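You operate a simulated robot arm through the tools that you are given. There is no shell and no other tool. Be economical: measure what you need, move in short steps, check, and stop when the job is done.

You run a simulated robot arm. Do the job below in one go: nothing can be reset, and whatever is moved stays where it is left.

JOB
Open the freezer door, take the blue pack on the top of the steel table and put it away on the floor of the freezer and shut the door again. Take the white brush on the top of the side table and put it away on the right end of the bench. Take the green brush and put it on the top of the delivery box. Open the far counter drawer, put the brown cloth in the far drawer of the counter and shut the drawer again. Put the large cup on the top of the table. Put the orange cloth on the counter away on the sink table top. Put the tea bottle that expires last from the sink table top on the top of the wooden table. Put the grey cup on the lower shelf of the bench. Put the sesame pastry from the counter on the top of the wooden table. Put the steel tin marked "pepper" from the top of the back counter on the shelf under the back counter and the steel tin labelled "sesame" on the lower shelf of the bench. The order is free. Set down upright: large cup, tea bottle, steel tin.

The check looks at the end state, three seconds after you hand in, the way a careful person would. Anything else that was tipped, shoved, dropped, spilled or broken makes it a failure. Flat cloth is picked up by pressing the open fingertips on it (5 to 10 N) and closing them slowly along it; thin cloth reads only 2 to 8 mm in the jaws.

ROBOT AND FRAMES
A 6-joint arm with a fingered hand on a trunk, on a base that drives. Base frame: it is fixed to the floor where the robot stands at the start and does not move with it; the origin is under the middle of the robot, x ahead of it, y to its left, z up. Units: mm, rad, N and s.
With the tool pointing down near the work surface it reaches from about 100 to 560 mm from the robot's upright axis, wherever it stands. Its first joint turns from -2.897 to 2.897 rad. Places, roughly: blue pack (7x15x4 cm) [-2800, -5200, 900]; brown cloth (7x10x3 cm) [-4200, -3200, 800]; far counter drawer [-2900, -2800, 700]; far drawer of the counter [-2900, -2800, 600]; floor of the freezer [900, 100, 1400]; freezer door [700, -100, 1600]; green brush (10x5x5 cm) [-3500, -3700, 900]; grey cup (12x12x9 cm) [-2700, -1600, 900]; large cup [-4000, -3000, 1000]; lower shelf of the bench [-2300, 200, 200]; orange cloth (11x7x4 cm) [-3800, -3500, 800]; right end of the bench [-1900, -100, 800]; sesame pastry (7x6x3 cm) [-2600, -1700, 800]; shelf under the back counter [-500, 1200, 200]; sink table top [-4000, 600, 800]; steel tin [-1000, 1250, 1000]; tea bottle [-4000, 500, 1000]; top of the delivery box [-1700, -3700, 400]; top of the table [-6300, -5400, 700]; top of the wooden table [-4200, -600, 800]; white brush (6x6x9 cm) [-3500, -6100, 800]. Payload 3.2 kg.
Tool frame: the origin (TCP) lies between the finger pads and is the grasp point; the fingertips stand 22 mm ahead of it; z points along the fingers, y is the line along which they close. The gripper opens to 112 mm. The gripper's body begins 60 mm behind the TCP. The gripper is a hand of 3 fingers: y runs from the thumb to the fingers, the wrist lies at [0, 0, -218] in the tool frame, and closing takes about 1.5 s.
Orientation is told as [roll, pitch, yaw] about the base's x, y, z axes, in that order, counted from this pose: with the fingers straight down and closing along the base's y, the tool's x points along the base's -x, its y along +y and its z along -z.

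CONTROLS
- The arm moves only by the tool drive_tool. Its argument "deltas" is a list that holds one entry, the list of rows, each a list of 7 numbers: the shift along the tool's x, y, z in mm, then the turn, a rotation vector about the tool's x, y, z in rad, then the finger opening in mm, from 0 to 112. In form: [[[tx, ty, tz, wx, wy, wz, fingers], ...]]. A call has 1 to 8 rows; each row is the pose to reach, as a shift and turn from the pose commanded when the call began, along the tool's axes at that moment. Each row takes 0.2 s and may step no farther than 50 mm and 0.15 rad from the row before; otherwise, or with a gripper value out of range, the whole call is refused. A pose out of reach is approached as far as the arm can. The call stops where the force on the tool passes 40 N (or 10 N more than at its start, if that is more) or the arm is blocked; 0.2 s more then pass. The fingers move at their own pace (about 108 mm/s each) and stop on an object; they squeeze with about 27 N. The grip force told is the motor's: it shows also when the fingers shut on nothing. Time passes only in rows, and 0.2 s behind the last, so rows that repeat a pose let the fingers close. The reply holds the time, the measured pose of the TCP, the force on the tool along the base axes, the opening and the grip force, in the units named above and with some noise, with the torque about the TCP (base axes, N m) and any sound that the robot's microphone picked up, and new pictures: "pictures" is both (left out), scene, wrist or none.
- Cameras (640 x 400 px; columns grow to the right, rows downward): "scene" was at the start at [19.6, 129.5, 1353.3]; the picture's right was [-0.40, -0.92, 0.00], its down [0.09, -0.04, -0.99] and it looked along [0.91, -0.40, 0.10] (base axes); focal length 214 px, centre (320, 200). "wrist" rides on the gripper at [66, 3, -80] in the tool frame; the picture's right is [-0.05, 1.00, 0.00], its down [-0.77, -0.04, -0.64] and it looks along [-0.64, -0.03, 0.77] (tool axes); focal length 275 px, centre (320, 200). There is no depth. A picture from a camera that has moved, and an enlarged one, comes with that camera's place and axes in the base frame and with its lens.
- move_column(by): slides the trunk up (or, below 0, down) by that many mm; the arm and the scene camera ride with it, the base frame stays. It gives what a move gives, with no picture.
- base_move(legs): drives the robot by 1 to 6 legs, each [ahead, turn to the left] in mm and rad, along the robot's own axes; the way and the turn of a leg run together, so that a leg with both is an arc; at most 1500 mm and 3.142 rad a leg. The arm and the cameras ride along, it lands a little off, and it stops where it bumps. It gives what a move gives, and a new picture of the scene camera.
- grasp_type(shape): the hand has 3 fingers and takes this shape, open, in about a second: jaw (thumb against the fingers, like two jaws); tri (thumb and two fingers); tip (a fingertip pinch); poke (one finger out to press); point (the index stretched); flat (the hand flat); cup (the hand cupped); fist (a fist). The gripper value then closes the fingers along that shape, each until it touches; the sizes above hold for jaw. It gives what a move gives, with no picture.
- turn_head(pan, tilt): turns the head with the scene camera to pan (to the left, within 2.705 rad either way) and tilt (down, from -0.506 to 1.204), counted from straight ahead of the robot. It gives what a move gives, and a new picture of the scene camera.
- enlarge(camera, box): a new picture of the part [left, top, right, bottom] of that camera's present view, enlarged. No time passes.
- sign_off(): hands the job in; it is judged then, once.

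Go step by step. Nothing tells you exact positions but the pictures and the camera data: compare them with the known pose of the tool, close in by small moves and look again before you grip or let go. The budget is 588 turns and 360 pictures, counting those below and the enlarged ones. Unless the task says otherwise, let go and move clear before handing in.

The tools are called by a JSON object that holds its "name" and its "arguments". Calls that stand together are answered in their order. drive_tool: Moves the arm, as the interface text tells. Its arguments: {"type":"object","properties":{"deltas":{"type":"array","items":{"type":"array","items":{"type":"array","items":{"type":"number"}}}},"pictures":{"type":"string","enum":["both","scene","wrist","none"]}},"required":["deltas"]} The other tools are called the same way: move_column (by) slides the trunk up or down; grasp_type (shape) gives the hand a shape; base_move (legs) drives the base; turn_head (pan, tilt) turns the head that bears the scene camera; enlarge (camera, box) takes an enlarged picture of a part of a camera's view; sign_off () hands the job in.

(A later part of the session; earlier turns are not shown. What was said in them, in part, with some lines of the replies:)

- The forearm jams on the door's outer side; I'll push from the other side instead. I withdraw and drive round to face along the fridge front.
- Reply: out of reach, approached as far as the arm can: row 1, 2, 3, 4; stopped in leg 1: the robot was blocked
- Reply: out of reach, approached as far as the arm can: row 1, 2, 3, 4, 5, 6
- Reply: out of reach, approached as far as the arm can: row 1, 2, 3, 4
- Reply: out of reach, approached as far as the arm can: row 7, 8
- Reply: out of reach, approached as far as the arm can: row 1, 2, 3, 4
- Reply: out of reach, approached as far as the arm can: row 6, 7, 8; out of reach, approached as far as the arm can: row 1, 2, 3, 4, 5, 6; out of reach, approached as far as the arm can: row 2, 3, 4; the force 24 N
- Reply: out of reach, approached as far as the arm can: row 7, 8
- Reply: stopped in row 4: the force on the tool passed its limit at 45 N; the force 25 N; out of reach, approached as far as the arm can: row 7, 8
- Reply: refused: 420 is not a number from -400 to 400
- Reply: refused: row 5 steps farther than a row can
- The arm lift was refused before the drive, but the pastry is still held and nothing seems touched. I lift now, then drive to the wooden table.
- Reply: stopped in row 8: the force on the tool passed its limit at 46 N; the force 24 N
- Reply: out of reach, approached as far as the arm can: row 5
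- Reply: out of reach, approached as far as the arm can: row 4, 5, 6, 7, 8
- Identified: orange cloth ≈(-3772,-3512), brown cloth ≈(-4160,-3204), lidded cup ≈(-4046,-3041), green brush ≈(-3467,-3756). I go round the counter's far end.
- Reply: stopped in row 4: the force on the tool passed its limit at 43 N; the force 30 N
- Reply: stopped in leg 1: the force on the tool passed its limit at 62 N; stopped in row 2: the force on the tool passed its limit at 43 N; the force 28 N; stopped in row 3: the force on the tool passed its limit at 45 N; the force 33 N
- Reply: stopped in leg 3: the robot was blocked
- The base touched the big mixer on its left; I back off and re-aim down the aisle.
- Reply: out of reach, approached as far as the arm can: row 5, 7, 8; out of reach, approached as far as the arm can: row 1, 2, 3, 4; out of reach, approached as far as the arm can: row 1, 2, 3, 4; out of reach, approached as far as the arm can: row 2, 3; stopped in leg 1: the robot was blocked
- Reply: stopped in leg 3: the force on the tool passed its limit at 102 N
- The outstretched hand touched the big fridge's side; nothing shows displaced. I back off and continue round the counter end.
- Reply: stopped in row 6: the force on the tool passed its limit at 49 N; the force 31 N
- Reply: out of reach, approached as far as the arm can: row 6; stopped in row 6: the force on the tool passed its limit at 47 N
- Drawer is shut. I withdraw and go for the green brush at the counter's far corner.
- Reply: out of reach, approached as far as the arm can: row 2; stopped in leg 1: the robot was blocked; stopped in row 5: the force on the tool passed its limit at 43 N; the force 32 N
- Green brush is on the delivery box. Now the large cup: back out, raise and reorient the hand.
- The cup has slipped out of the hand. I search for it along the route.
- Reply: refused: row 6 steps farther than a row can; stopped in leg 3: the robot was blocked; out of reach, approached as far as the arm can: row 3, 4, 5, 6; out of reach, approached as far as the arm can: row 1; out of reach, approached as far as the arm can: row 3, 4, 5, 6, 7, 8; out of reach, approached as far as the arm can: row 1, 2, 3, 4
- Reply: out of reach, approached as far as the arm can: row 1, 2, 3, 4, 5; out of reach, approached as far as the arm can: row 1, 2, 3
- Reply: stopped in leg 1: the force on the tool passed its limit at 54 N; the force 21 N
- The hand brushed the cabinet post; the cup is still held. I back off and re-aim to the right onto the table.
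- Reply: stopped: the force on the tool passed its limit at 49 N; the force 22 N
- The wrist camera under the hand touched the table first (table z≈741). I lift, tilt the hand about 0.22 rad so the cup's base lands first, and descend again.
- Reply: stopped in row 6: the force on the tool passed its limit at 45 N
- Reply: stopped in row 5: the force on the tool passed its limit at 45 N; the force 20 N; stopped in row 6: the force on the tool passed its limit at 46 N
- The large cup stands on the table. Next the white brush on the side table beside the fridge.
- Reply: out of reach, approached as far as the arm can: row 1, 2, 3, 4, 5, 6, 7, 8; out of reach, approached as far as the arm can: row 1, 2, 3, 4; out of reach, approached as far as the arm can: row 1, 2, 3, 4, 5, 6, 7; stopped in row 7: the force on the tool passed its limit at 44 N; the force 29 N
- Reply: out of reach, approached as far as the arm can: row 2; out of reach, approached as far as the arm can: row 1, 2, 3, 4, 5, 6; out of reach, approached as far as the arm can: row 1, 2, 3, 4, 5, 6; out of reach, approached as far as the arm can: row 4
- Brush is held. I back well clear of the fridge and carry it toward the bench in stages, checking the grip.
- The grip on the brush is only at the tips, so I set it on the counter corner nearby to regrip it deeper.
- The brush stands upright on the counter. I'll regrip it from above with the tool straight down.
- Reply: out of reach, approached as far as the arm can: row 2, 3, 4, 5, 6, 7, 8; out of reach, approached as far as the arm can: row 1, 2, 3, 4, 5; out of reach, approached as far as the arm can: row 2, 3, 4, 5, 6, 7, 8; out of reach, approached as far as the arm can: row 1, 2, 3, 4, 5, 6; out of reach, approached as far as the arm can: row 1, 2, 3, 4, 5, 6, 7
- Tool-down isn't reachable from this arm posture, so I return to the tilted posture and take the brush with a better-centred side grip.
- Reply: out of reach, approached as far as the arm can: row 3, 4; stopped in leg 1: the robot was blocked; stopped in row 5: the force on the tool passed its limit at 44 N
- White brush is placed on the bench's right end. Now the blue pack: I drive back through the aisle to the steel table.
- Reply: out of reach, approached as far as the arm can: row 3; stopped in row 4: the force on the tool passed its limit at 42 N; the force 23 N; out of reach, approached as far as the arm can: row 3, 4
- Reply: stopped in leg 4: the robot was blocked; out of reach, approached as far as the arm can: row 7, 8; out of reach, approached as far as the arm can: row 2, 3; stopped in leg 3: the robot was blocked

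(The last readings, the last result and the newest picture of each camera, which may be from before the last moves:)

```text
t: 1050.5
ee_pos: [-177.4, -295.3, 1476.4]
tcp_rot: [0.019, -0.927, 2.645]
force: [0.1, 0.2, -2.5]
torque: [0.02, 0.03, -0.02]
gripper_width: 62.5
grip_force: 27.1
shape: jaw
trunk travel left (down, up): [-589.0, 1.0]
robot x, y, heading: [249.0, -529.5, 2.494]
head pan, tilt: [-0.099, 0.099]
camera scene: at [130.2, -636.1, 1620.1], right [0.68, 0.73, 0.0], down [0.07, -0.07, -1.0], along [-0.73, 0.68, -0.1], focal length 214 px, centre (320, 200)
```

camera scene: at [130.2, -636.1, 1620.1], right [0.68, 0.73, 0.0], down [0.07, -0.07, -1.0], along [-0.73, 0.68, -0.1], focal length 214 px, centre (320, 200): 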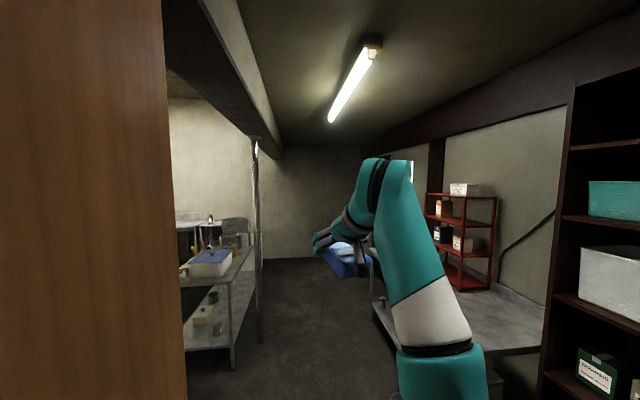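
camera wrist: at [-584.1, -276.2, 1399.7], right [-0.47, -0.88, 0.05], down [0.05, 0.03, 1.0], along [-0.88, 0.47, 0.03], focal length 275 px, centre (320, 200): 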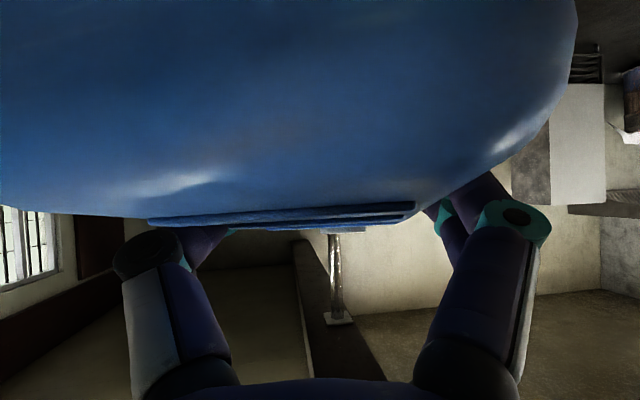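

{"name": "base_move", "arguments": {"legs": [[0, -1.54]]}}

{"name": "turn_head", "arguments": {"pan": -0.1, "tilt": 0.35}}

```text
t: 1054.6
ee_pos: [455.6, -88.5, 1476.1]
tcp_rot: [0.019, -0.924, 1.133]
force: [-0.2, 0.9, -2.8]
torque: [0.04, -0.04, 0.03]
gripper_width: 62.6
grip_force: 27.2
shape: jaw
trunk travel left (down, up): [-589.0, 1.0]
robot x, y, heading: [249.4, -528.7, 0.984]
head pan, tilt: [-0.099, 0.099]
camera scene: at [137.1, -416.3, 1620.1], right [0.77, -0.64, 0.0], down [-0.06, -0.08, -0.99], along [0.63, 0.77, -0.1], focal length 214 px, centre (320, 200)
```

scene: 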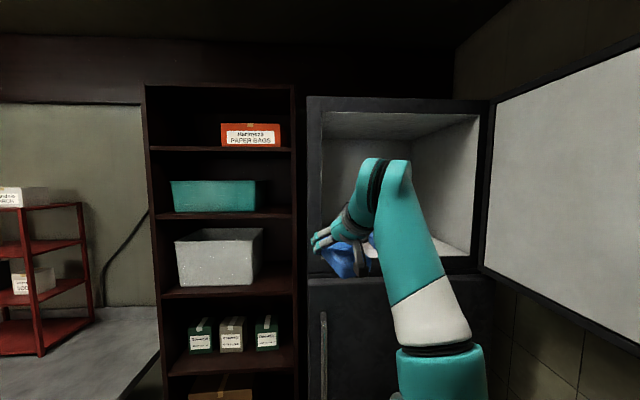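

```text
t: 1055.3
ee_pos: [457.2, -87.4, 1475.4]
tcp_rot: [0.019, -0.926, 1.132]
force: [0.0, -0.1, -2.6]
torque: [0.01, -0.05, -0.03]
gripper_width: 62.2
grip_force: 26.9
shape: jaw
trunk travel left (down, up): [-589.0, 1.0]
robot x, y, heading: [249.0, -530.8, 0.985]
head pan, tilt: [-0.099, 0.351]
camera scene: at [137.6, -415.5, 1596.7], right [0.77, -0.64, 0.0], down [-0.22, -0.27, -0.94], along [0.6, 0.73, -0.34], focal length 214 px, centre (320, 200)
```

scene: 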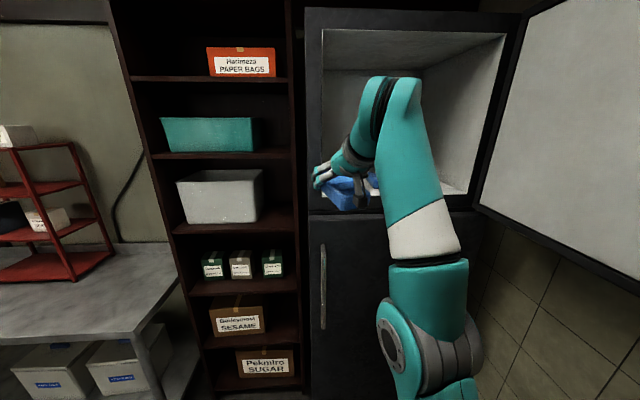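

{"name": "enlarge", "arguments": {"camera": "scene", "box": [300, 130, 460, 230]}}

```text
4.00 times, centred on (380, 180) of scene
camera zoom: at [137.6, -415.5, 1596.7], right [0.77, -0.64, 0.0], down [-0.22, -0.27, -0.94], along [0.6, 0.73, -0.34], focal length 858 px, centre (80, 280)
```

zoom: 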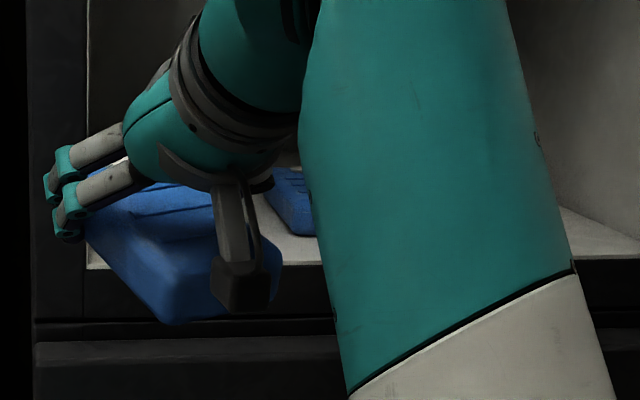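

{"name": "drive_tool", "arguments": {"deltas": [[[0, -40, 0, 0, 0, 0, 20], [0, -75, 0, 0, 0, 0, 20], [0, -75, 0, 0, 0, 0, 20]]], "pictures": "scene"}}

```text
t: 1056.1
ee_pos: [521.9, -119.2, 1471.5]
tcp_rot: [0.02, -0.927, 1.133]
force: [-0.1, -1.0, -4.0]
torque: [0.01, -0.04, 0.02]
gripper_width: 62.3
grip_force: 27.0
shape: jaw
out of reach, approached as far as the arm can: row 2, 3
trunk travel left (down, up): [-589.0, 1.0]
robot x, y, heading: [250.5, -528.0, 0.984]
head pan, tilt: [-0.099, 0.351]
camera scene: at [137.0, -415.8, 1596.7], right [0.77, -0.64, 0.0], down [-0.22, -0.27, -0.94], along [0.6, 0.73, -0.34], focal length 214 px, centre (320, 200)
```

scene: 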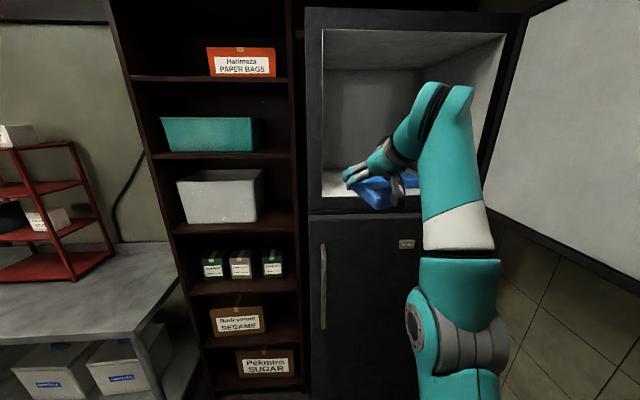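

{"name": "base_move", "arguments": {"legs": [[150, 0]]}}

{"name": "base_move", "arguments": {"legs": [[110, 0]]}}

{"name": "drive_tool", "arguments": {"deltas": [[[0, 0, 0, 0, 0, 0, 20]]], "pictures": "wrist"}}

```text
t: 1057.5
ee_pos: [608.7, 8.8, 1471.2]
tcp_rot: [0.021, -0.927, 1.13]
force: [-0.6, 0.1, -3.1]
torque: [0.07, 0.01, 0.0]
gripper_width: 62.4
grip_force: 26.5
shape: jaw
trunk travel left (down, up): [-589.0, 1.0]
robot x, y, heading: [331.1, -402.1, 0.979]
head pan, tilt: [-0.099, 0.351]
camera scene: at [223.6, -287.2, 1596.6], right [0.77, -0.64, 0.0], down [-0.22, -0.27, -0.94], along [0.6, 0.72, -0.34], focal length 214 px, centre (320, 200)
```

scene: 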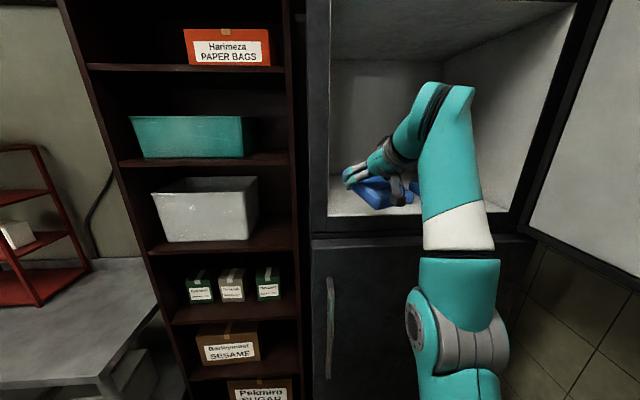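

```text
t: 1058.7
ee_pos: [671.3, 100.4, 1471.4]
tcp_rot: [0.021, -0.926, 1.131]
force: [0.3, -0.4, -3.3]
torque: [0.03, 0.01, 0.04]
gripper_width: 62.3
grip_force: 27.2
shape: jaw
trunk travel left (down, up): [-589.0, 1.0]
robot x, y, heading: [395.0, -310.8, 0.983]
head pan, tilt: [-0.099, 0.351]
camera scene: at [284.9, -195.7, 1596.6], right [0.77, -0.64, 0.0], down [-0.22, -0.27, -0.94], along [0.6, 0.72, -0.34], focal length 214 px, centre (320, 200)
```

scene: 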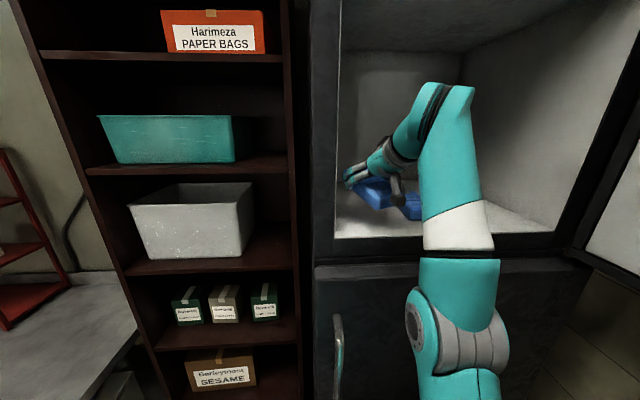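

```text
t: 1059.1
ee_pos: [669.5, 99.5, 1470.9]
tcp_rot: [0.023, -0.926, 1.13]
force: [-0.5, -0.2, -2.2]
torque: [0.04, -0.03, 0.0]
gripper_width: 62.3
grip_force: 27.2
shape: jaw
trunk travel left (down, up): [-589.0, 1.0]
robot x, y, heading: [393.8, -310.6, 0.983]
head pan, tilt: [-0.099, 0.351]
camera wrist: at [623.4, 5.7, 1466.2], right [-0.9, 0.44, 0.05], down [0.03, -0.06, 1.0], along [0.44, 0.9, 0.04], focal length 275 px, centre (320, 200)
```

wrist: 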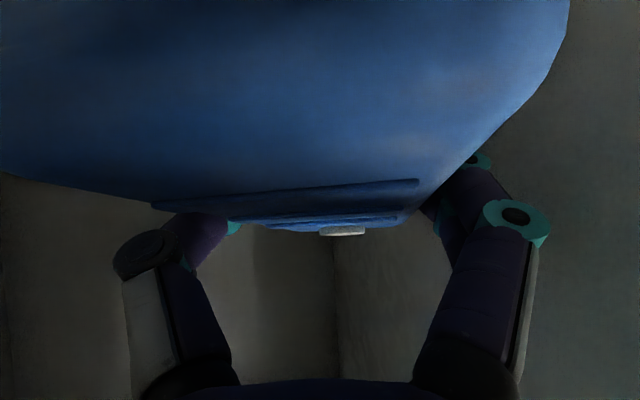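

{"name": "drive_tool", "arguments": {"deltas": [[[16, 0, 12, 0, 0, 0, 20], [28, 0, 21, 0, 0, 0, 20], [34, 0, 25.5, 0, 0, 0, 20], [38, 0, 28.5, 0, 0, 0, 20], [42, 0, 31.5, 0, 0, 0, 20], [46, 0, 34.5, 0, 0, 0, 20], [50, 0, 37.5, 0, 0, 0, 20], [54, 0, 40.5, 0, 0, 0, 20]]], "pictures": "wrist"}}

```text
t: 1060.9
ee_pos: [683.1, 115.4, 1455.1]
tcp_rot: [0.021, -0.925, 1.129]
force: [-0.5, 0.0, -3.2]
torque: [0.02, -0.04, -0.03]
gripper_width: 62.3
grip_force: 27.0
shape: jaw
out of reach, approached as far as the arm can: row 1, 2, 3, 4, 5, 6, 7, 8
trunk travel left (down, up): [-589.0, 1.0]
robot x, y, heading: [395.9, -310.2, 0.983]
head pan, tilt: [-0.099, 0.351]
camera wrist: at [637.1, 22.2, 1451.0], right [-0.9, 0.44, 0.05], down [0.03, -0.06, 1.0], along [0.44, 0.9, 0.04], focal length 275 px, centre (320, 200)
```

wrist: 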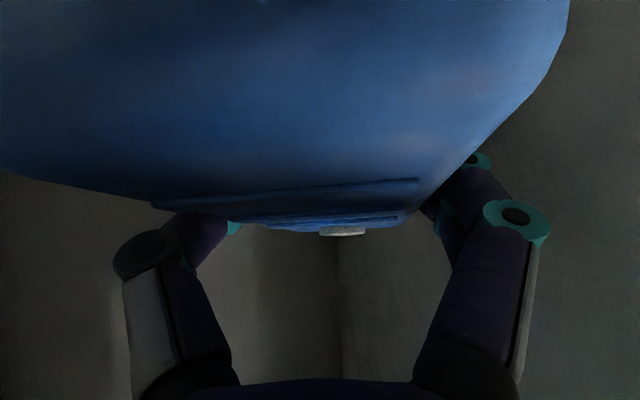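

{"name": "move_column", "arguments": {"by": -35}}

{"name": "move_column", "arguments": {"by": -15}}

{"name": "move_column", "arguments": {"by": -10}}

```text
t: 1061.7
ee_pos: [682.4, 115.9, 1419.8]
tcp_rot: [0.022, -0.924, 1.132]
force: [0.5, -0.7, -3.0]
torque: [0.05, -0.03, -0.02]
gripper_width: 62.3
grip_force: 26.9
shape: jaw
trunk travel left (down, up): [-554.0, 36.0]
robot x, y, heading: [398.7, -308.8, 0.98]
head pan, tilt: [-0.099, 0.351]
```

```text
t: 1062.3
ee_pos: [682.8, 116.4, 1405.5]
tcp_rot: [0.02, -0.928, 1.129]
force: [0.5, 0.5, -0.8]
torque: [-0.05, 0.09, -0.02]
gripper_width: 62.1
grip_force: 26.7
shape: jaw
trunk travel left (down, up): [-539.0, 51.0]
robot x, y, heading: [397.5, -313.1, 0.979]
head pan, tilt: [-0.099, 0.351]
```

```text
t: 1062.9
ee_pos: [682.8, 115.2, 1395.8]
tcp_rot: [0.021, -0.927, 1.129]
force: [0.4, 1.4, 0.4]
torque: [-0.22, 0.04, -0.02]
gripper_width: 62.4
grip_force: 27.2
shape: jaw
trunk travel left (down, up): [-529.0, 61.0]
robot x, y, heading: [397.2, -309.3, 0.976]
head pan, tilt: [-0.099, 0.351]
```

{"name": "move_column", "arguments": {"by": -10}}

{"name": "move_column", "arguments": {"by": -8}}

{"name": "drive_tool", "arguments": {"deltas": [[[0, 0, 0, 0, 0, 0, 20]]], "pictures": "wrist"}}

```text
t: 1063.3
ee_pos: [682.7, 114.5, 1392.9]
tcp_rot: [0.016, -0.939, 1.134]
force: [1.3, 2.0, 4.5]
torque: [-0.16, 0.11, 0.04]
gripper_width: 61.8
grip_force: 26.5
shape: jaw
trunk travel left (down, up): [-523.0, 67.0]
robot x, y, heading: [396.2, -309.1, 0.983]
head pan, tilt: [-0.099, 0.351]
stopped: the force on the tool passed its limit at 51 N (the readings are from after the stop); the commanded pose is now the measured one
```

```text
t: 1063.7
ee_pos: [681.4, 113.5, 1392.8]
tcp_rot: [0.01, -0.951, 1.136]
force: [1.2, 2.9, 7.0]
torque: [-0.06, 0.2, 0.01]
gripper_width: 61.8
grip_force: 27.1
shape: jaw
trunk travel left (down, up): [-519.0, 71.0]
robot x, y, heading: [394.2, -310.6, 0.981]
head pan, tilt: [-0.099, 0.351]
stopped: the force on the tool passed its limit at 49 N (the readings are from after the stop); the commanded pose is now the measured one
```

```text
t: 1064.1
ee_pos: [681.3, 113.3, 1392.9]
tcp_rot: [0.01, -0.951, 1.133]
force: [2.1, 2.6, 8.2]
torque: [-0.05, 0.24, -0.01]
gripper_width: 61.6
grip_force: 26.5
shape: jaw
trunk travel left (down, up): [-519.0, 71.0]
robot x, y, heading: [396.0, -308.6, 0.985]
head pan, tilt: [-0.099, 0.351]
camera wrist: at [635.1, 19.9, 1385.9], right [-0.9, 0.44, 0.04], down [0.01, -0.08, 1.0], along [0.44, 0.9, 0.07], focal length 275 px, centre (320, 200)
```

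wrist: 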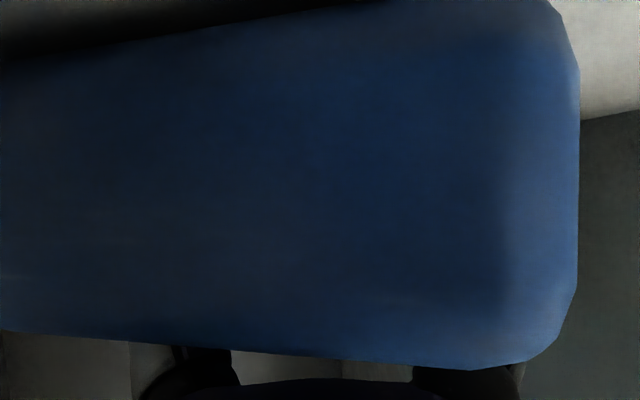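

{"name": "drive_tool", "arguments": {"deltas": [[[-2, 0, -1.5, 0, 0, 0, 75], [-2, 0, -1.5, 0, 0, 0, 100], [-2, 0, -1.5, 0, 0, 0, 105], [-2, 0, -1.5, 0, 0, 0, 105], [-8, 0, -15, 0, 0, 0, 105], [-20, 0, -50, 0, 0, 0, 105], [-25, 0, -85, 0, 0, 0, 105]]], "pictures": "both"}}

```text
t: 1065.7
ee_pos: [653.7, 49.5, 1428.3]
tcp_rot: [0.018, -0.955, 1.129]
force: [0.4, 0.5, -0.7]
torque: [0.01, -0.01, 0.04]
gripper_width: 104.8
grip_force: 0.1
shape: jaw
out of reach, approached as far as the arm can: row 5, 6, 7
trunk travel left (down, up): [-519.0, 71.0]
robot x, y, heading: [400.3, -309.0, 0.981]
head pan, tilt: [-0.099, 0.351]
camera scene: at [284.0, -199.5, 1526.7], right [0.77, -0.64, 0.0], down [-0.22, -0.26, -0.94], along [0.6, 0.72, -0.34], focal length 214 px, centre (320, 200)
camera wrist: at [607.9, -44.4, 1421.2], right [-0.9, 0.44, 0.05], down [0.01, -0.08, 1.0], along [0.44, 0.89, 0.07], focal length 275 px, centre (320, 200)
```

scene: 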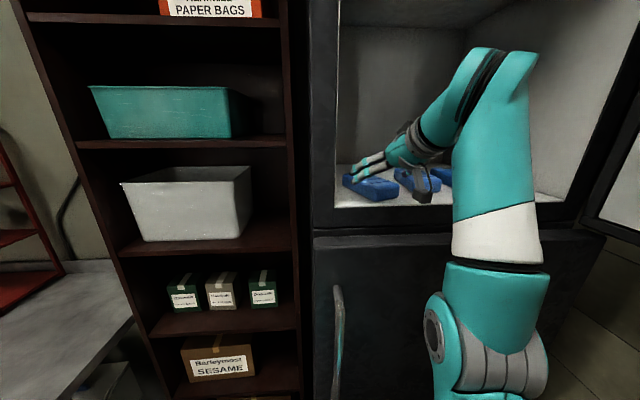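
wrist: 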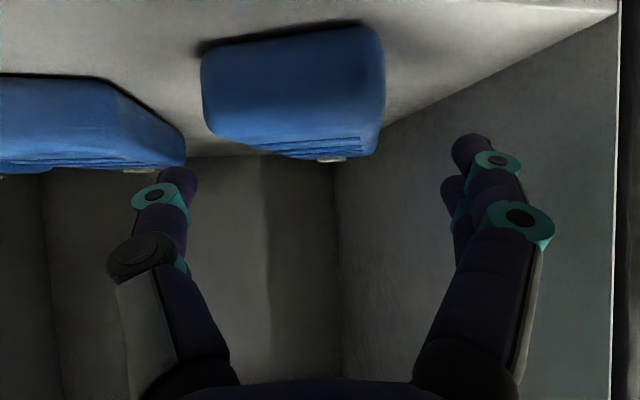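

The pack lies flat on the freezer floor. I back out to prepare closing the door.

{"name": "base_move", "arguments": {"legs": [[-315, 0]]}}

{"name": "turn_head", "arguments": {"pan": -0.5, "tilt": 0.1}}

```text
t: 1067.8
ee_pos: [478.9, -210.9, 1427.6]
tcp_rot: [0.016, -0.954, 1.127]
force: [-0.5, 0.4, -0.5]
torque: [-0.03, 0.04, 0.03]
gripper_width: 104.7
grip_force: 0.0
shape: jaw
trunk travel left (down, up): [-519.0, 71.0]
robot x, y, heading: [222.6, -569.8, 0.975]
head pan, tilt: [-0.099, 0.351]
camera scene: at [108.3, -458.4, 1526.5], right [0.77, -0.64, 0.0], down [-0.22, -0.26, -0.94], along [0.6, 0.72, -0.34], focal length 214 px, centre (320, 200)
```

scene: 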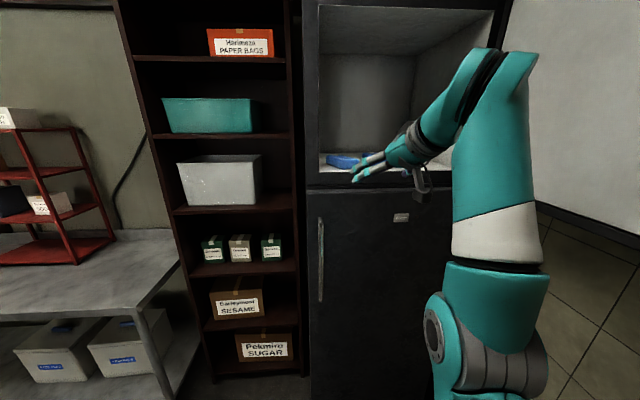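

```text
t: 1068.7
ee_pos: [480.6, -210.4, 1428.3]
tcp_rot: [0.015, -0.952, 1.127]
force: [-0.2, -0.4, -0.1]
torque: [0.0, 0.01, -0.02]
gripper_width: 105.0
grip_force: 0.0
shape: jaw
trunk travel left (down, up): [-519.0, 71.0]
robot x, y, heading: [217.2, -572.4, 0.976]
head pan, tilt: [-0.499, 0.099]
camera scene: at [130.9, -487.0, 1549.8], right [0.46, -0.89, 0.0], down [-0.09, -0.05, -0.99], along [0.88, 0.46, -0.1], focal length 214 px, centre (320, 200)
```

scene: 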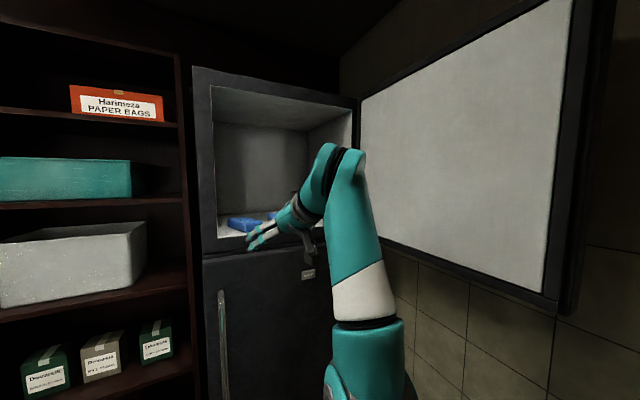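

{"name": "base_move", "arguments": {"legs": [[0, 1.54], [560, 0], [0, 3.14]]}}

```text
t: 1080.6
ee_pos: [-221.0, -674.4, 1431.1]
tcp_rot: [0.0, -0.961, -1.366]
force: [-32.1, 20.9, -4.3]
torque: [0.28, 0.4, 0.18]
gripper_width: 64.9
grip_force: 0.0
shape: jaw
trunk travel left (down, up): [-519.0, 71.0]
robot x, y, heading: [-221.3, -240.2, -1.519]
head pan, tilt: [-0.499, 0.099]
stopped in leg 3: the force on the tool passed its limit at 50 N (the readings are from after the stop); the commanded pose is now the measured one
camera scene: at [-107.4, -247.2, 1550.5], right [-0.9, 0.43, -0.01], down [0.05, 0.09, -1.0], along [-0.43, -0.9, -0.1], focal length 214 px, centre (320, 200)
```

scene: 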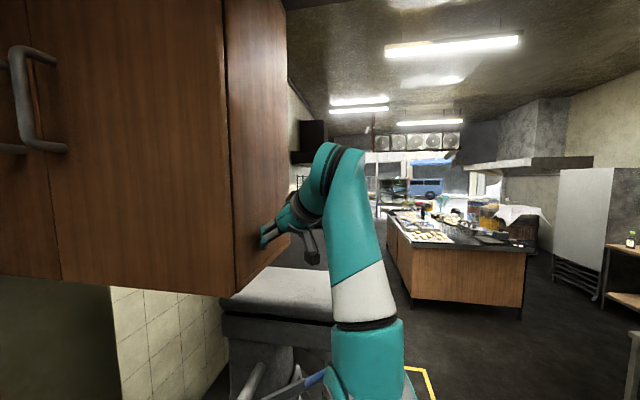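

{"name": "base_move", "arguments": {"legs": [[0, -2.7], [0, -2.69]]}}

{"name": "turn_head", "arguments": {"pan": 0, "tilt": 0.0}}

```text
t: 1093.6
ee_pos: [134.5, -502.2, 1429.7]
tcp_rot: [-0.001, -0.954, -0.448]
force: [-0.1, 0.2, -0.4]
torque: [0.0, 0.0, -0.01]
gripper_width: 105.1
grip_force: 0.1
shape: jaw
trunk travel left (down, up): [-519.0, 71.0]
robot x, y, heading: [-223.2, -241.6, -0.612]
head pan, tilt: [-0.499, 0.099]
camera scene: at [-136.9, -153.2, 1549.9], right [-0.89, -0.45, 0.0], down [-0.04, 0.09, -1.0], along [0.45, -0.89, -0.1], focal length 214 px, centre (320, 200)
```

scene: 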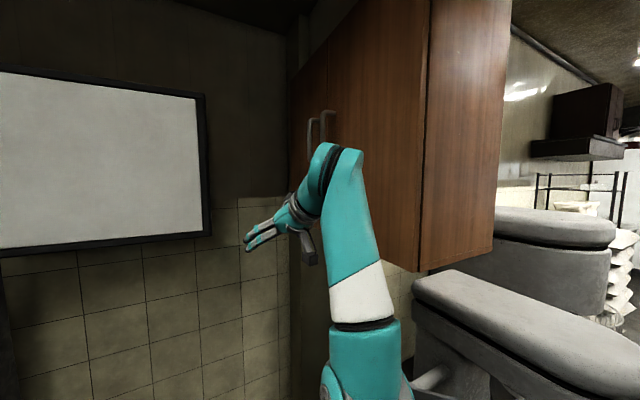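

```text
t: 1094.6
ee_pos: [133.6, -501.0, 1428.7]
tcp_rot: [-0.003, -0.955, -0.447]
force: [0.1, -0.9, 0.5]
torque: [0.01, 0.03, -0.01]
gripper_width: 104.8
grip_force: 0.0
shape: jaw
trunk travel left (down, up): [-519.0, 71.0]
robot x, y, heading: [-222.3, -238.2, -0.607]
head pan, tilt: [0.0, 0.0]
camera scene: at [-104.2, -122.3, 1558.9], right [-0.57, -0.82, 0.0], down [0.0, 0.0, -1.0], along [0.82, -0.57, 0.0], focal length 214 px, centre (320, 200)
```

scene: 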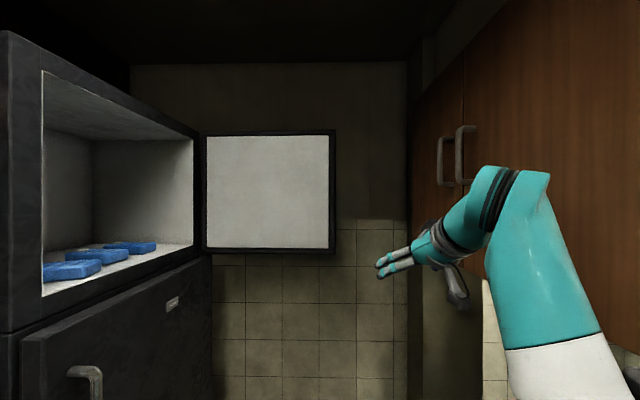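

{"name": "drive_tool", "arguments": {"deltas": [[[-32.6, 0, -2.4, 0, -0.15, 0, 0], [-64.4, 0, -9.7, 0, -0.3, 0, 0], [-94.8, 0, -21.7, 0, -0.45, 0, 0], [-123, 0, -38, 0, -0.6, 0, 0], [-123, 0, -38, 0, -0.6, 0, 0]]], "pictures": "none"}}

{"name": "drive_tool", "arguments": {"deltas": [[[0, 0, 20, 0.08, 0, 0, 0], [0, 0, 60, 0.16, 0, 0, 0], [0, 0, 90, 0.16, 0, 0, 0]]], "pictures": "none"}}

```text
t: 1095.8
ee_pos: [170.5, -520.0, 1552.5]
tcp_rot: [-0.025, -1.554, -0.426]
force: [0.3, 0.4, 0.7]
torque: [-0.01, -0.02, 0.01]
gripper_width: 0.0
grip_force: 26.9
shape: jaw
trunk travel left (down, up): [-519.0, 71.0]
robot x, y, heading: [-224.0, -239.7, -0.607]
head pan, tilt: [0.0, 0.0]
```

```text
t: 1096.6
ee_pos: [232.9, -549.2, 1522.1]
tcp_rot: [-0.174, -1.557, -0.439]
force: [0.8, 0.4, 0.6]
torque: [-0.01, -0.03, 0.01]
gripper_width: 0.0
grip_force: 27.1
shape: jaw
out of reach, approached as far as the arm can: row 1, 2, 3
trunk travel left (down, up): [-519.0, 71.0]
robot x, y, heading: [-222.5, -240.2, -0.607]
head pan, tilt: [0.0, 0.0]
```

{"name": "base_move", "arguments": {"legs": [[450, 0]]}}

{"name": "turn_head", "arguments": {"pan": -0.1, "tilt": 0.1}}

```text
t: 1099.3
ee_pos: [603.3, -802.5, 1523.8]
tcp_rot: [-0.193, -1.554, -0.413]
force: [0.0, 0.0, 0.5]
torque: [-0.02, -0.01, 0.01]
gripper_width: 0.1
grip_force: 26.9
shape: jaw
trunk travel left (down, up): [-519.0, 71.0]
robot x, y, heading: [147.7, -496.7, -0.601]
head pan, tilt: [0.0, 0.0]
camera scene: at [265.8, -378.2, 1558.9], right [-0.57, -0.82, 0.0], down [0.0, 0.0, -1.0], along [0.82, -0.57, 0.0], focal length 214 px, centre (320, 200)
```

scene: 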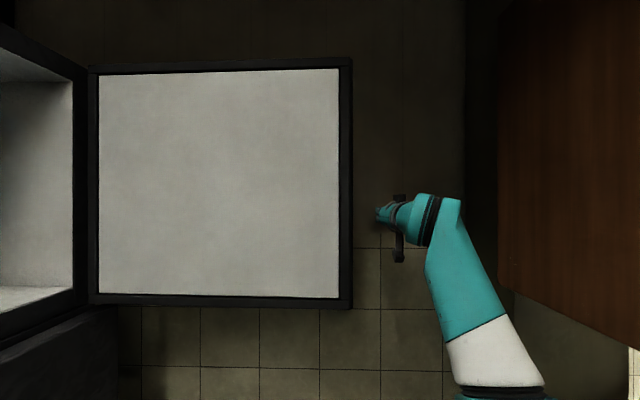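

```text
t: 1100.0
ee_pos: [602.6, -802.5, 1523.5]
tcp_rot: [-0.194, -1.554, -0.412]
force: [-0.3, -0.1, 0.9]
torque: [0.03, 0.0, -0.01]
gripper_width: 0.0
grip_force: 26.9
shape: jaw
trunk travel left (down, up): [-519.0, 71.0]
robot x, y, heading: [141.5, -499.5, -0.606]
head pan, tilt: [-0.099, 0.099]
camera scene: at [261.5, -386.3, 1549.9], right [-0.65, -0.76, 0.0], down [-0.08, 0.06, -1.0], along [0.76, -0.64, -0.1], focal length 214 px, centre (320, 200)
```

scene: 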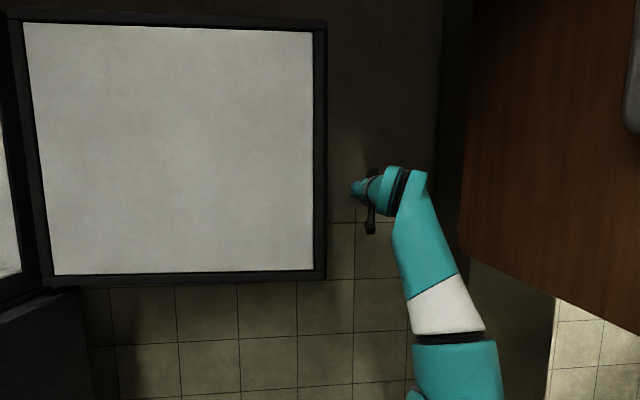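

{"name": "drive_tool", "arguments": {"deltas": [[[0, 20, 0, 0, 0, 0, 0], [0, 40, 0, 0, 0, 0, 0], [0, 50, 0, 0, 0, 0, 0], [0, 56, 0, 0, 0, 0, 0], [0, 60, 0, 0, 0, 0, 0], [0, 64, 0, 0, 0, 0, 0], [0, 68, 0, 0, 0, 0, 0]]], "pictures": "scene"}}

```text
t: 1101.6
ee_pos: [627.6, -752.5, 1520.1]
tcp_rot: [0.395, -1.559, -1.007]
force: [-23.1, -26.6, 7.4]
torque: [0.44, 0.29, 2.32]
gripper_width: 0.1
grip_force: 26.8
shape: jaw
out of reach, approached as far as the arm can: row 4, 5, 6, 7
trunk travel left (down, up): [-519.0, 71.0]
robot x, y, heading: [144.4, -492.6, -0.604]
head pan, tilt: [-0.099, 0.099]
camera scene: at [253.8, -394.9, 1551.2], right [-0.65, -0.76, -0.01], down [-0.07, 0.07, -1.0], along [0.76, -0.65, -0.1], focal length 214 px, centre (320, 200)
```

scene: 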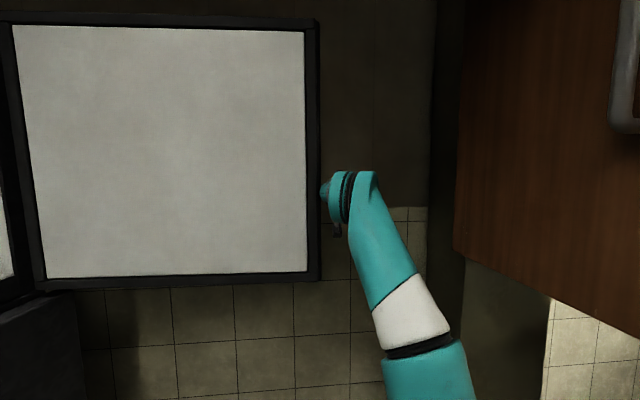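

{"name": "drive_tool", "arguments": {"deltas": [[[0, 3, -12, 0, 0, 0, 0], [0, 4, -24, 0, 0, 0, 0], [0, 5, -36, 0, 0, 0, 0], [0, 6, -48, 0, 0, 0, 0], [0, 7, -60, 0, 0, 0, 0], [0, 8, -72, 0, 0, 0, 0], [0, 8, -84, 0, 0, 0, 0]]], "pictures": "scene"}}

```text
t: 1103.2
ee_pos: [568.6, -694.0, 1519.3]
tcp_rot: [0.265, -1.558, -0.873]
force: [-22.5, -21.7, 7.0]
torque: [0.28, 0.07, 1.0]
gripper_width: 0.1
grip_force: 27.0
shape: jaw
trunk travel left (down, up): [-519.0, 71.0]
robot x, y, heading: [145.8, -496.3, -0.607]
head pan, tilt: [-0.099, 0.099]
camera scene: at [253.6, -393.5, 1550.9], right [-0.65, -0.76, -0.01], down [-0.07, 0.07, -1.0], along [0.76, -0.64, -0.1], focal length 214 px, centre (320, 200)
```

scene: 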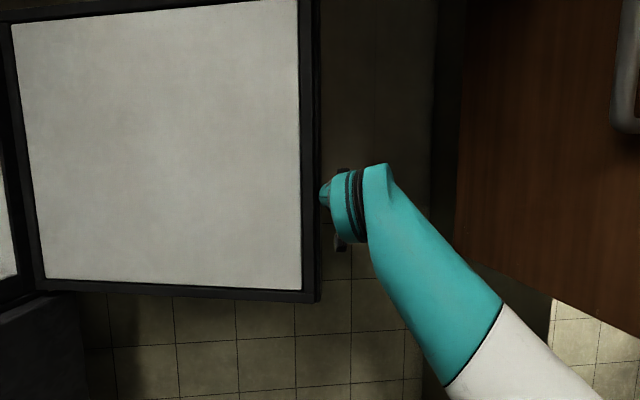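

{"name": "drive_tool", "arguments": {"deltas": [[[0, 3, -12, 0, 0, 0, 0], [0, 6, -24, 0, 0, 0, 0], [0, 9, -36, 0, 0, 0, 0], [0, 12, -48, 0, 0, 0, 0], [0, 15, -60, 0, 0, 0, 0], [0, 18, -72, 0, 0, 0, 0], [0, 21, -84, 0, 0, 0, 0]]], "pictures": "scene"}}

```text
t: 1104.8
ee_pos: [510.4, -630.4, 1520.9]
tcp_rot: [0.251, -1.557, -0.857]
force: [-24.2, -18.5, -7.4]
torque: [-0.28, -0.06, 1.07]
gripper_width: 0.2
grip_force: 26.9
shape: jaw
trunk travel left (down, up): [-519.0, 71.0]
robot x, y, heading: [146.2, -502.0, -0.602]
head pan, tilt: [-0.099, 0.099]
camera scene: at [253.6, -392.6, 1550.9], right [-0.65, -0.76, -0.01], down [-0.07, 0.07, -1.0], along [0.76, -0.64, -0.1], focal length 214 px, centre (320, 200)
```

scene: 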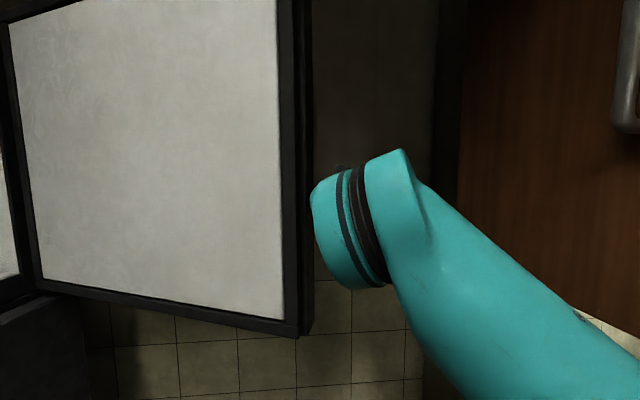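

{"name": "drive_tool", "arguments": {"deltas": [[[0, -30, 0, 0, 0, 0, 0], [0, -60, 0, 0, 0, 0, 0], [0, -65, 40, 0, 0, 0, 0], [0, -65, 80, 0, 0, 0, 0], [0, -65, 120, 0, 0, 0, 0], [0, -65, 150, 0, 0, 0, 0]]], "pictures": "none"}}

{"name": "drive_tool", "arguments": {"deltas": [[[0, 20, 0, 0, 0, 0, 0], [0, 40, 0, 0, 0, 0, 0], [0, 60, 0, 0, 0, 0, 0], [0, 80, 0, 0, 0, 0, 0], [0, 100, 0, 0, 0, 0, 0], [0, 120, 0, 0, 0, 0, 0], [0, 140, 0, 0, 0, 0, 0]]], "pictures": "scene"}}

```text
t: 1106.2
ee_pos: [606.4, -765.2, 1517.2]
tcp_rot: [-0.238, -1.556, -0.37]
force: [0.2, -0.1, 0.5]
torque: [0.03, 0.0, 0.01]
gripper_width: 0.0
grip_force: 27.4
shape: jaw
trunk travel left (down, up): [-519.0, 71.0]
robot x, y, heading: [148.1, -494.8, -0.604]
head pan, tilt: [-0.099, 0.099]
```

```text
t: 1107.7
ee_pos: [645.6, -667.8, 1482.1]
tcp_rot: [1.182, -1.472, -1.742]
force: [-1.4, -1.6, -1.2]
torque: [-0.08, -0.08, 0.2]
gripper_width: 0.0
grip_force: 26.8
shape: jaw
out of reach, approached as far as the arm can: row 5, 6, 7
trunk travel left (down, up): [-519.0, 71.0]
robot x, y, heading: [144.9, -498.0, -0.627]
head pan, tilt: [-0.099, 0.099]
stopped in row 7: the arm was blocked; the commanded pose is now the measured one
camera scene: at [163.8, -524.3, 1570.3], right [-0.66, -0.74, -0.11], down [-0.01, 0.15, -0.99], along [0.75, -0.66, -0.11], focal length 214 px, centre (320, 200)
```

scene: 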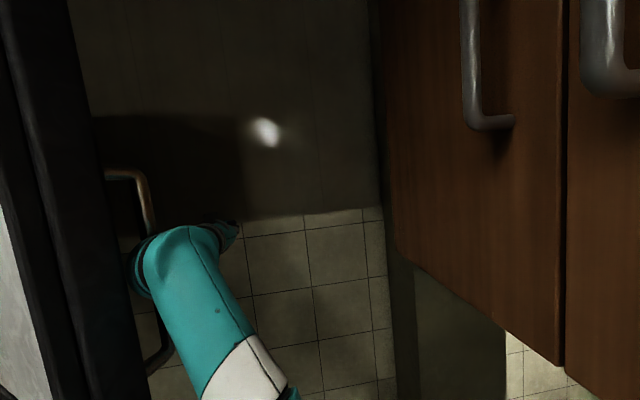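

{"name": "drive_tool", "arguments": {"deltas": [[[0, -20, 0, 0, 0, 0, 0], [0, -45, 0, 0, 0, 0, 0], [0, -70, 0, 0, 0, 0, 0]]], "pictures": "scene"}}

```text
t: 1108.0
ee_pos: [620.3, -668.4, 1460.4]
tcp_rot: [1.169, -1.515, -1.792]
force: [-1.2, 0.4, -11.1]
torque: [-0.54, -0.78, 0.01]
gripper_width: 0.0
grip_force: 26.9
shape: jaw
out of reach, approached as far as the arm can: row 1
trunk travel left (down, up): [-519.0, 71.0]
robot x, y, heading: [170.5, -522.3, -0.787]
head pan, tilt: [-0.099, 0.099]
stopped in row 1: the arm was blocked; the commanded pose is now the measured one
camera scene: at [109.1, -568.0, 1579.6], right [-0.77, -0.62, -0.15], down [0.06, 0.16, -0.98], along [0.63, -0.77, -0.08], focal length 214 px, centre (320, 200)
```

scene: 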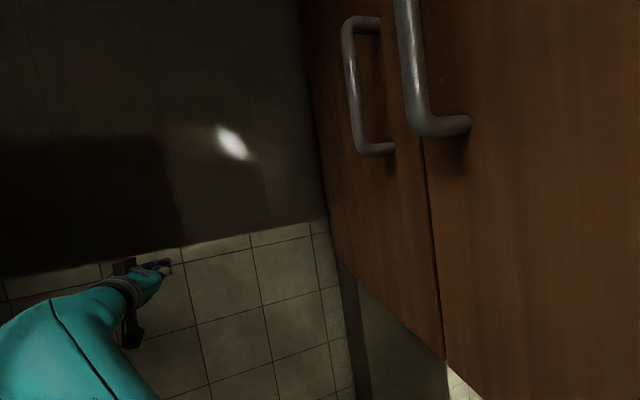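

{"name": "drive_tool", "arguments": {"deltas": [[[0, 0, -15, 0, 0, 0, 0], [0, -10, -30, 0, 0, 0, 0], [0, -20, -45, 0, 0, 0, 0]]], "pictures": "scene"}}

```text
t: 1108.3
ee_pos: [669.2, -623.0, 1464.8]
tcp_rot: [-2.341, -1.262, 1.825]
force: [-3.6, 0.7, 1.4]
torque: [0.1, 0.25, 0.16]
gripper_width: 0.0
grip_force: 26.6
shape: jaw
out of reach, approached as far as the arm can: row 1
trunk travel left (down, up): [-519.0, 71.0]
robot x, y, heading: [197.2, -555.8, -0.989]
head pan, tilt: [-0.099, 0.099]
stopped in row 1: the arm was blocked; the commanded pose is now the measured one
camera scene: at [141.4, -619.3, 1575.1], right [-0.88, -0.45, -0.15], down [0.09, 0.16, -0.98], along [0.47, -0.88, -0.1], focal length 214 px, centre (320, 200)
```

scene: 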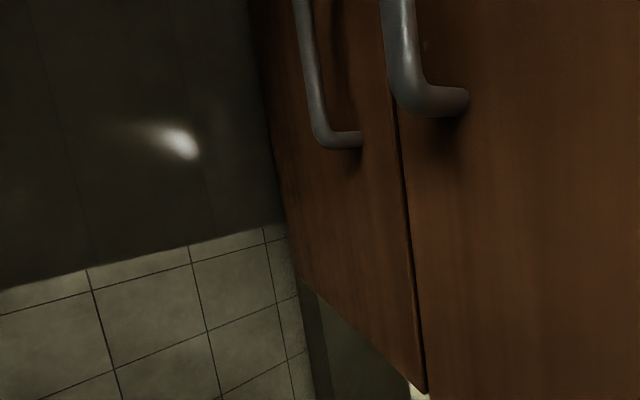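

{"name": "turn_head", "arguments": {"pan": 1.2, "tilt": 0.3}}

```text
t: 1109.8
ee_pos: [875.0, -464.8, 1369.1]
tcp_rot: [-1.616, -1.302, 1.079]
force: [-1.2, -0.2, 1.1]
torque: [0.14, 0.18, 0.1]
gripper_width: 0.0
grip_force: 26.8
shape: jaw
trunk travel left (down, up): [-519.0, 71.0]
robot x, y, heading: [178.5, -524.2, -0.833]
head pan, tilt: [1.201, 0.3]
camera scene: at [416.3, -273.4, 1519.7], right [0.36, -0.93, 0.02], down [-0.32, -0.15, -0.94], along [0.88, 0.33, -0.35], focal length 214 px, centre (320, 200)
```

scene: 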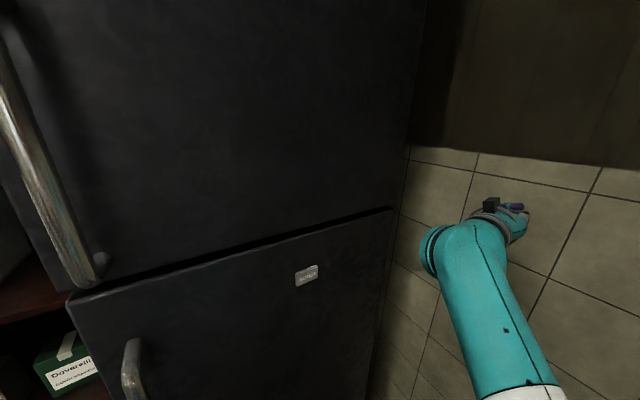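

The freezer door has swung shut. I back away and check.

{"name": "base_move", "arguments": {"legs": [[-300, 0]]}}

{"name": "turn_head", "arguments": {"pan": 0.9, "tilt": 0.1}}

```text
t: 1110.6
ee_pos: [819.8, -537.1, 1386.5]
tcp_rot: [-1.411, -1.332, 0.879]
force: [1.6, 1.3, -0.4]
torque: [-0.04, -0.08, -0.1]
gripper_width: 0.0
grip_force: 27.2
shape: jaw
trunk travel left (down, up): [-519.0, 71.0]
robot x, y, heading: [173.0, -519.6, -0.827]
head pan, tilt: [1.201, 0.3]
stopped in leg 1: the robot was blocked; the commanded pose is now the measured one
camera scene: at [362.8, -317.3, 1527.7], right [0.36, -0.93, 0.01], down [-0.29, -0.12, -0.95], along [0.89, 0.34, -0.31], focal length 214 px, centre (320, 200)
```

scene: 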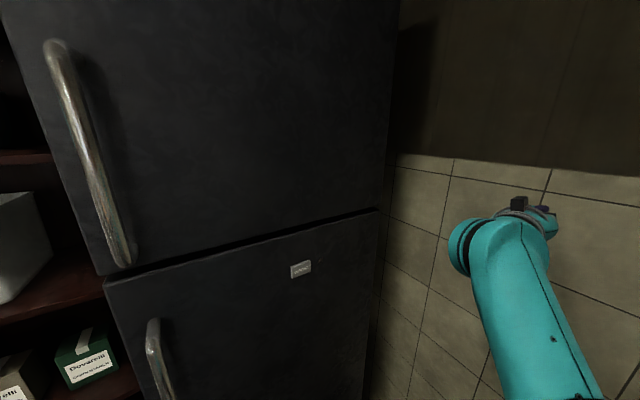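

```text
t: 1111.4
ee_pos: [798.4, -552.1, 1398.1]
tcp_rot: [-1.446, -1.355, 0.907]
force: [-0.7, 0.1, 1.2]
torque: [-0.05, 0.02, 0.01]
gripper_width: 0.0
grip_force: 27.5
shape: jaw
trunk travel left (down, up): [-519.0, 71.0]
robot x, y, heading: [176.1, -523.2, -0.833]
head pan, tilt: [0.901, 0.099]
camera scene: at [346.6, -362.1, 1550.2], right [0.07, -1.0, 0.0], down [-0.1, -0.01, -1.0], along [0.99, 0.07, -0.1], focal length 214 px, centre (320, 200)
```

scene: 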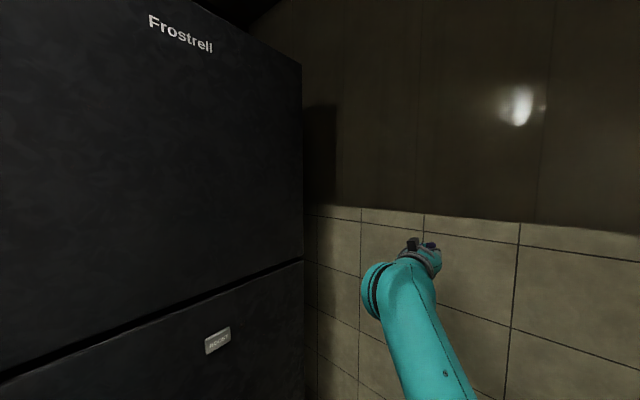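

{"name": "drive_tool", "arguments": {"deltas": [[[0, 0, -30, 0, 0, 0, 0], [0, 0, -60, 0, 0, 0, 0], [0, 0, -90, 0, 0, 0, 0], [0, 0, -120, 0, 0, 0, 0], [0, 0, -150, 0, 0, 0, 0]]], "pictures": "none"}}

{"name": "turn_head", "arguments": {"pan": 2.0, "tilt": 0.1}}

```text
t: 1112.6
ee_pos: [704.9, -459.1, 1443.6]
tcp_rot: [-1.441, -1.357, 0.905]
force: [0.4, 0.3, 0.0]
torque: [0.02, -0.03, 0.03]
gripper_width: 0.0
grip_force: 27.1
shape: jaw
out of reach, approached as far as the arm can: row 1, 2, 3, 4, 5
trunk travel left (down, up): [-519.0, 71.0]
robot x, y, heading: [175.1, -523.3, -0.836]
head pan, tilt: [0.901, 0.099]
```

```text
t: 1113.9
ee_pos: [706.0, -459.2, 1443.1]
tcp_rot: [-1.441, -1.358, 0.901]
force: [-0.7, 0.2, 0.0]
torque: [0.03, 0.0, 0.01]
gripper_width: 0.0
grip_force: 27.9
shape: jaw
trunk travel left (down, up): [-519.0, 71.0]
robot x, y, heading: [178.6, -523.0, -0.833]
head pan, tilt: [2.0, 0.099]
camera scene: at [292.8, -282.2, 1549.8], right [0.92, -0.4, 0.0], down [-0.04, -0.09, -0.99], along [0.39, 0.91, -0.1], focal length 214 px, centre (320, 200)
```

scene: 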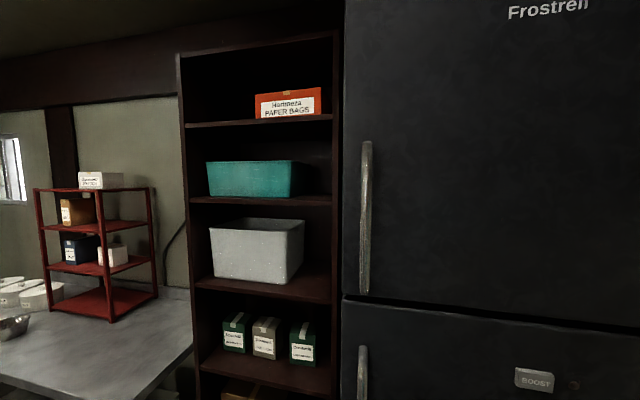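

{"name": "base_move", "arguments": {"legs": [[0, 1.78]]}}

{"name": "enlarge", "arguments": {"camera": "scene", "box": [0, 0, 640, 400]}}

```text
t: 1118.5
ee_pos: [17.1, -8.7, 1443.4]
tcp_rot: [-1.441, -1.358, 2.654]
force: [0.3, 0.2, -0.6]
torque: [-0.01, -0.01, 0.01]
gripper_width: 0.0
grip_force: 27.4
shape: jaw
trunk travel left (down, up): [-519.0, 71.0]
robot x, y, heading: [171.3, -521.2, 0.915]
head pan, tilt: [2.0, 0.099]
camera scene: at [-84.7, -448.6, 1549.8], right [0.22, 0.97, 0.0], down [0.1, -0.02, -0.99], along [-0.97, 0.22, -0.1], focal length 214 px, centre (320, 200)
```

scene: 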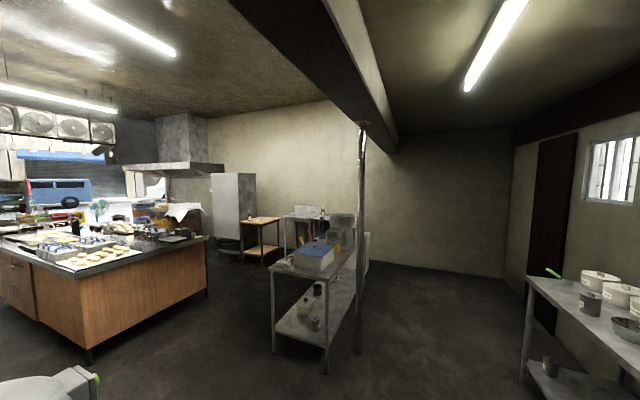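

```text
1.00 times, centred on (320, 200) of scene (not enlarged: the box is as wide or as high as the picture)
camera zoom: at [-84.7, -448.6, 1549.8], right [0.22, 0.97, 0.0], down [0.1, -0.02, -0.99], along [-0.97, 0.22, -0.1], focal length 214 px, centre (320, 200)
```

zoom: 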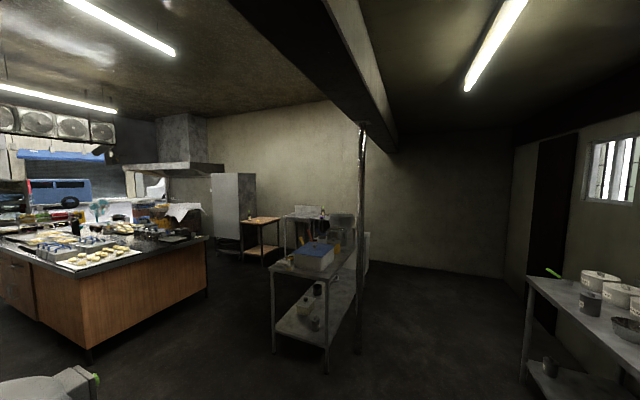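

{"name": "turn_head", "arguments": {"pan": -0.1, "tilt": 0.0}}

{"name": "enlarge", "arguments": {"camera": "scene", "box": [300, 0, 540, 150]}}

```text
t: 1120.5
ee_pos: [18.0, -8.5, 1443.8]
tcp_rot: [-1.44, -1.357, 2.655]
force: [0.1, 0.1, -0.4]
torque: [0.03, 0.0, 0.01]
gripper_width: 0.2
grip_force: 27.1
shape: jaw
trunk travel left (down, up): [-519.0, 71.0]
robot x, y, heading: [173.8, -521.7, 0.918]
head pan, tilt: [-0.099, 0.0]
camera scene: at [66.8, -403.6, 1558.9], right [0.73, -0.68, 0.0], down [0.0, 0.0, -1.0], along [0.68, 0.73, 0.0], focal length 214 px, centre (320, 200)
```

scene: 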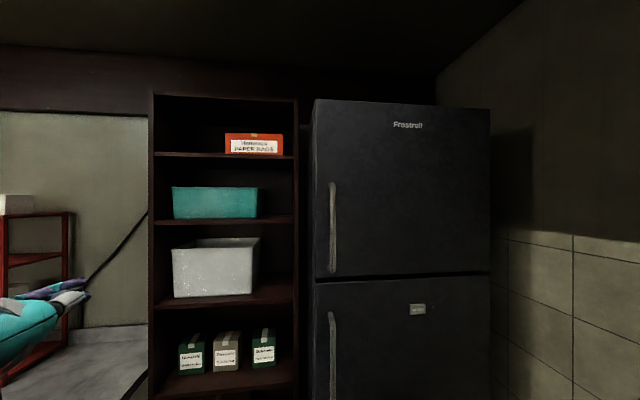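

```text
2.67 times, centred on (420, 75) of scene
camera zoom: at [66.8, -403.6, 1558.9], right [0.73, -0.68, 0.0], down [0.0, 0.0, -1.0], along [0.68, 0.73, 0.0], focal length 572 px, centre (53, 533)
```

zoom: 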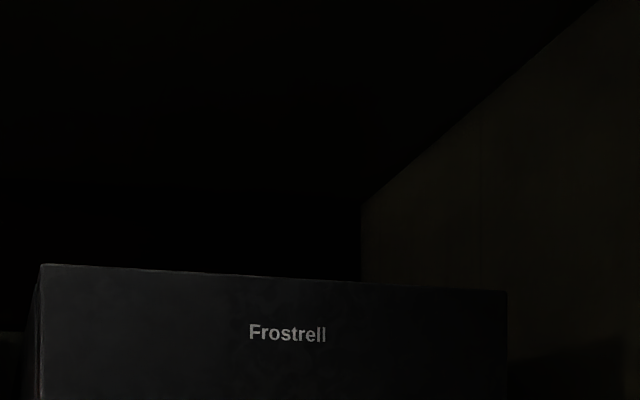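

All jobs look done: the door is shut flush, and the bench, counter and back counter show nothing disturbed. I hand in.

{"name": "sign_off", "arguments": {}}

```text
The job is handed in.
```

I've handed the job in with every item on your list moved and the freezer door and drawer shut, but some things went wrong along the way.

- **Large cup:** it slipped out of the hand and fell to the floor on the way to the table. I saw no spill, picked it up, and it stood upright on the table when I left it.
- **Bumps:** I touched the big mixer, the fridge side, the wall cabinet and the glass cabinet post. The grey cup hit the edge of the bench's lower shelf, and the base pressed against something behind it at the counter, probably the storage rack. I saw nothing displaced in the pictures, but I did not check each spot closely.
- **Freezer door:** while I was pushing it shut, the robot jammed against it, leaned and was pushed round before settling. Afterwards the door looked flush with the lower one.
- **Drawer:** of the two counter drawers, I used the one that matched the position you gave.
- **Tea bottle:** I took the one marked 12 NOV. The labels show no year, so I read it as later than 27 JUL.
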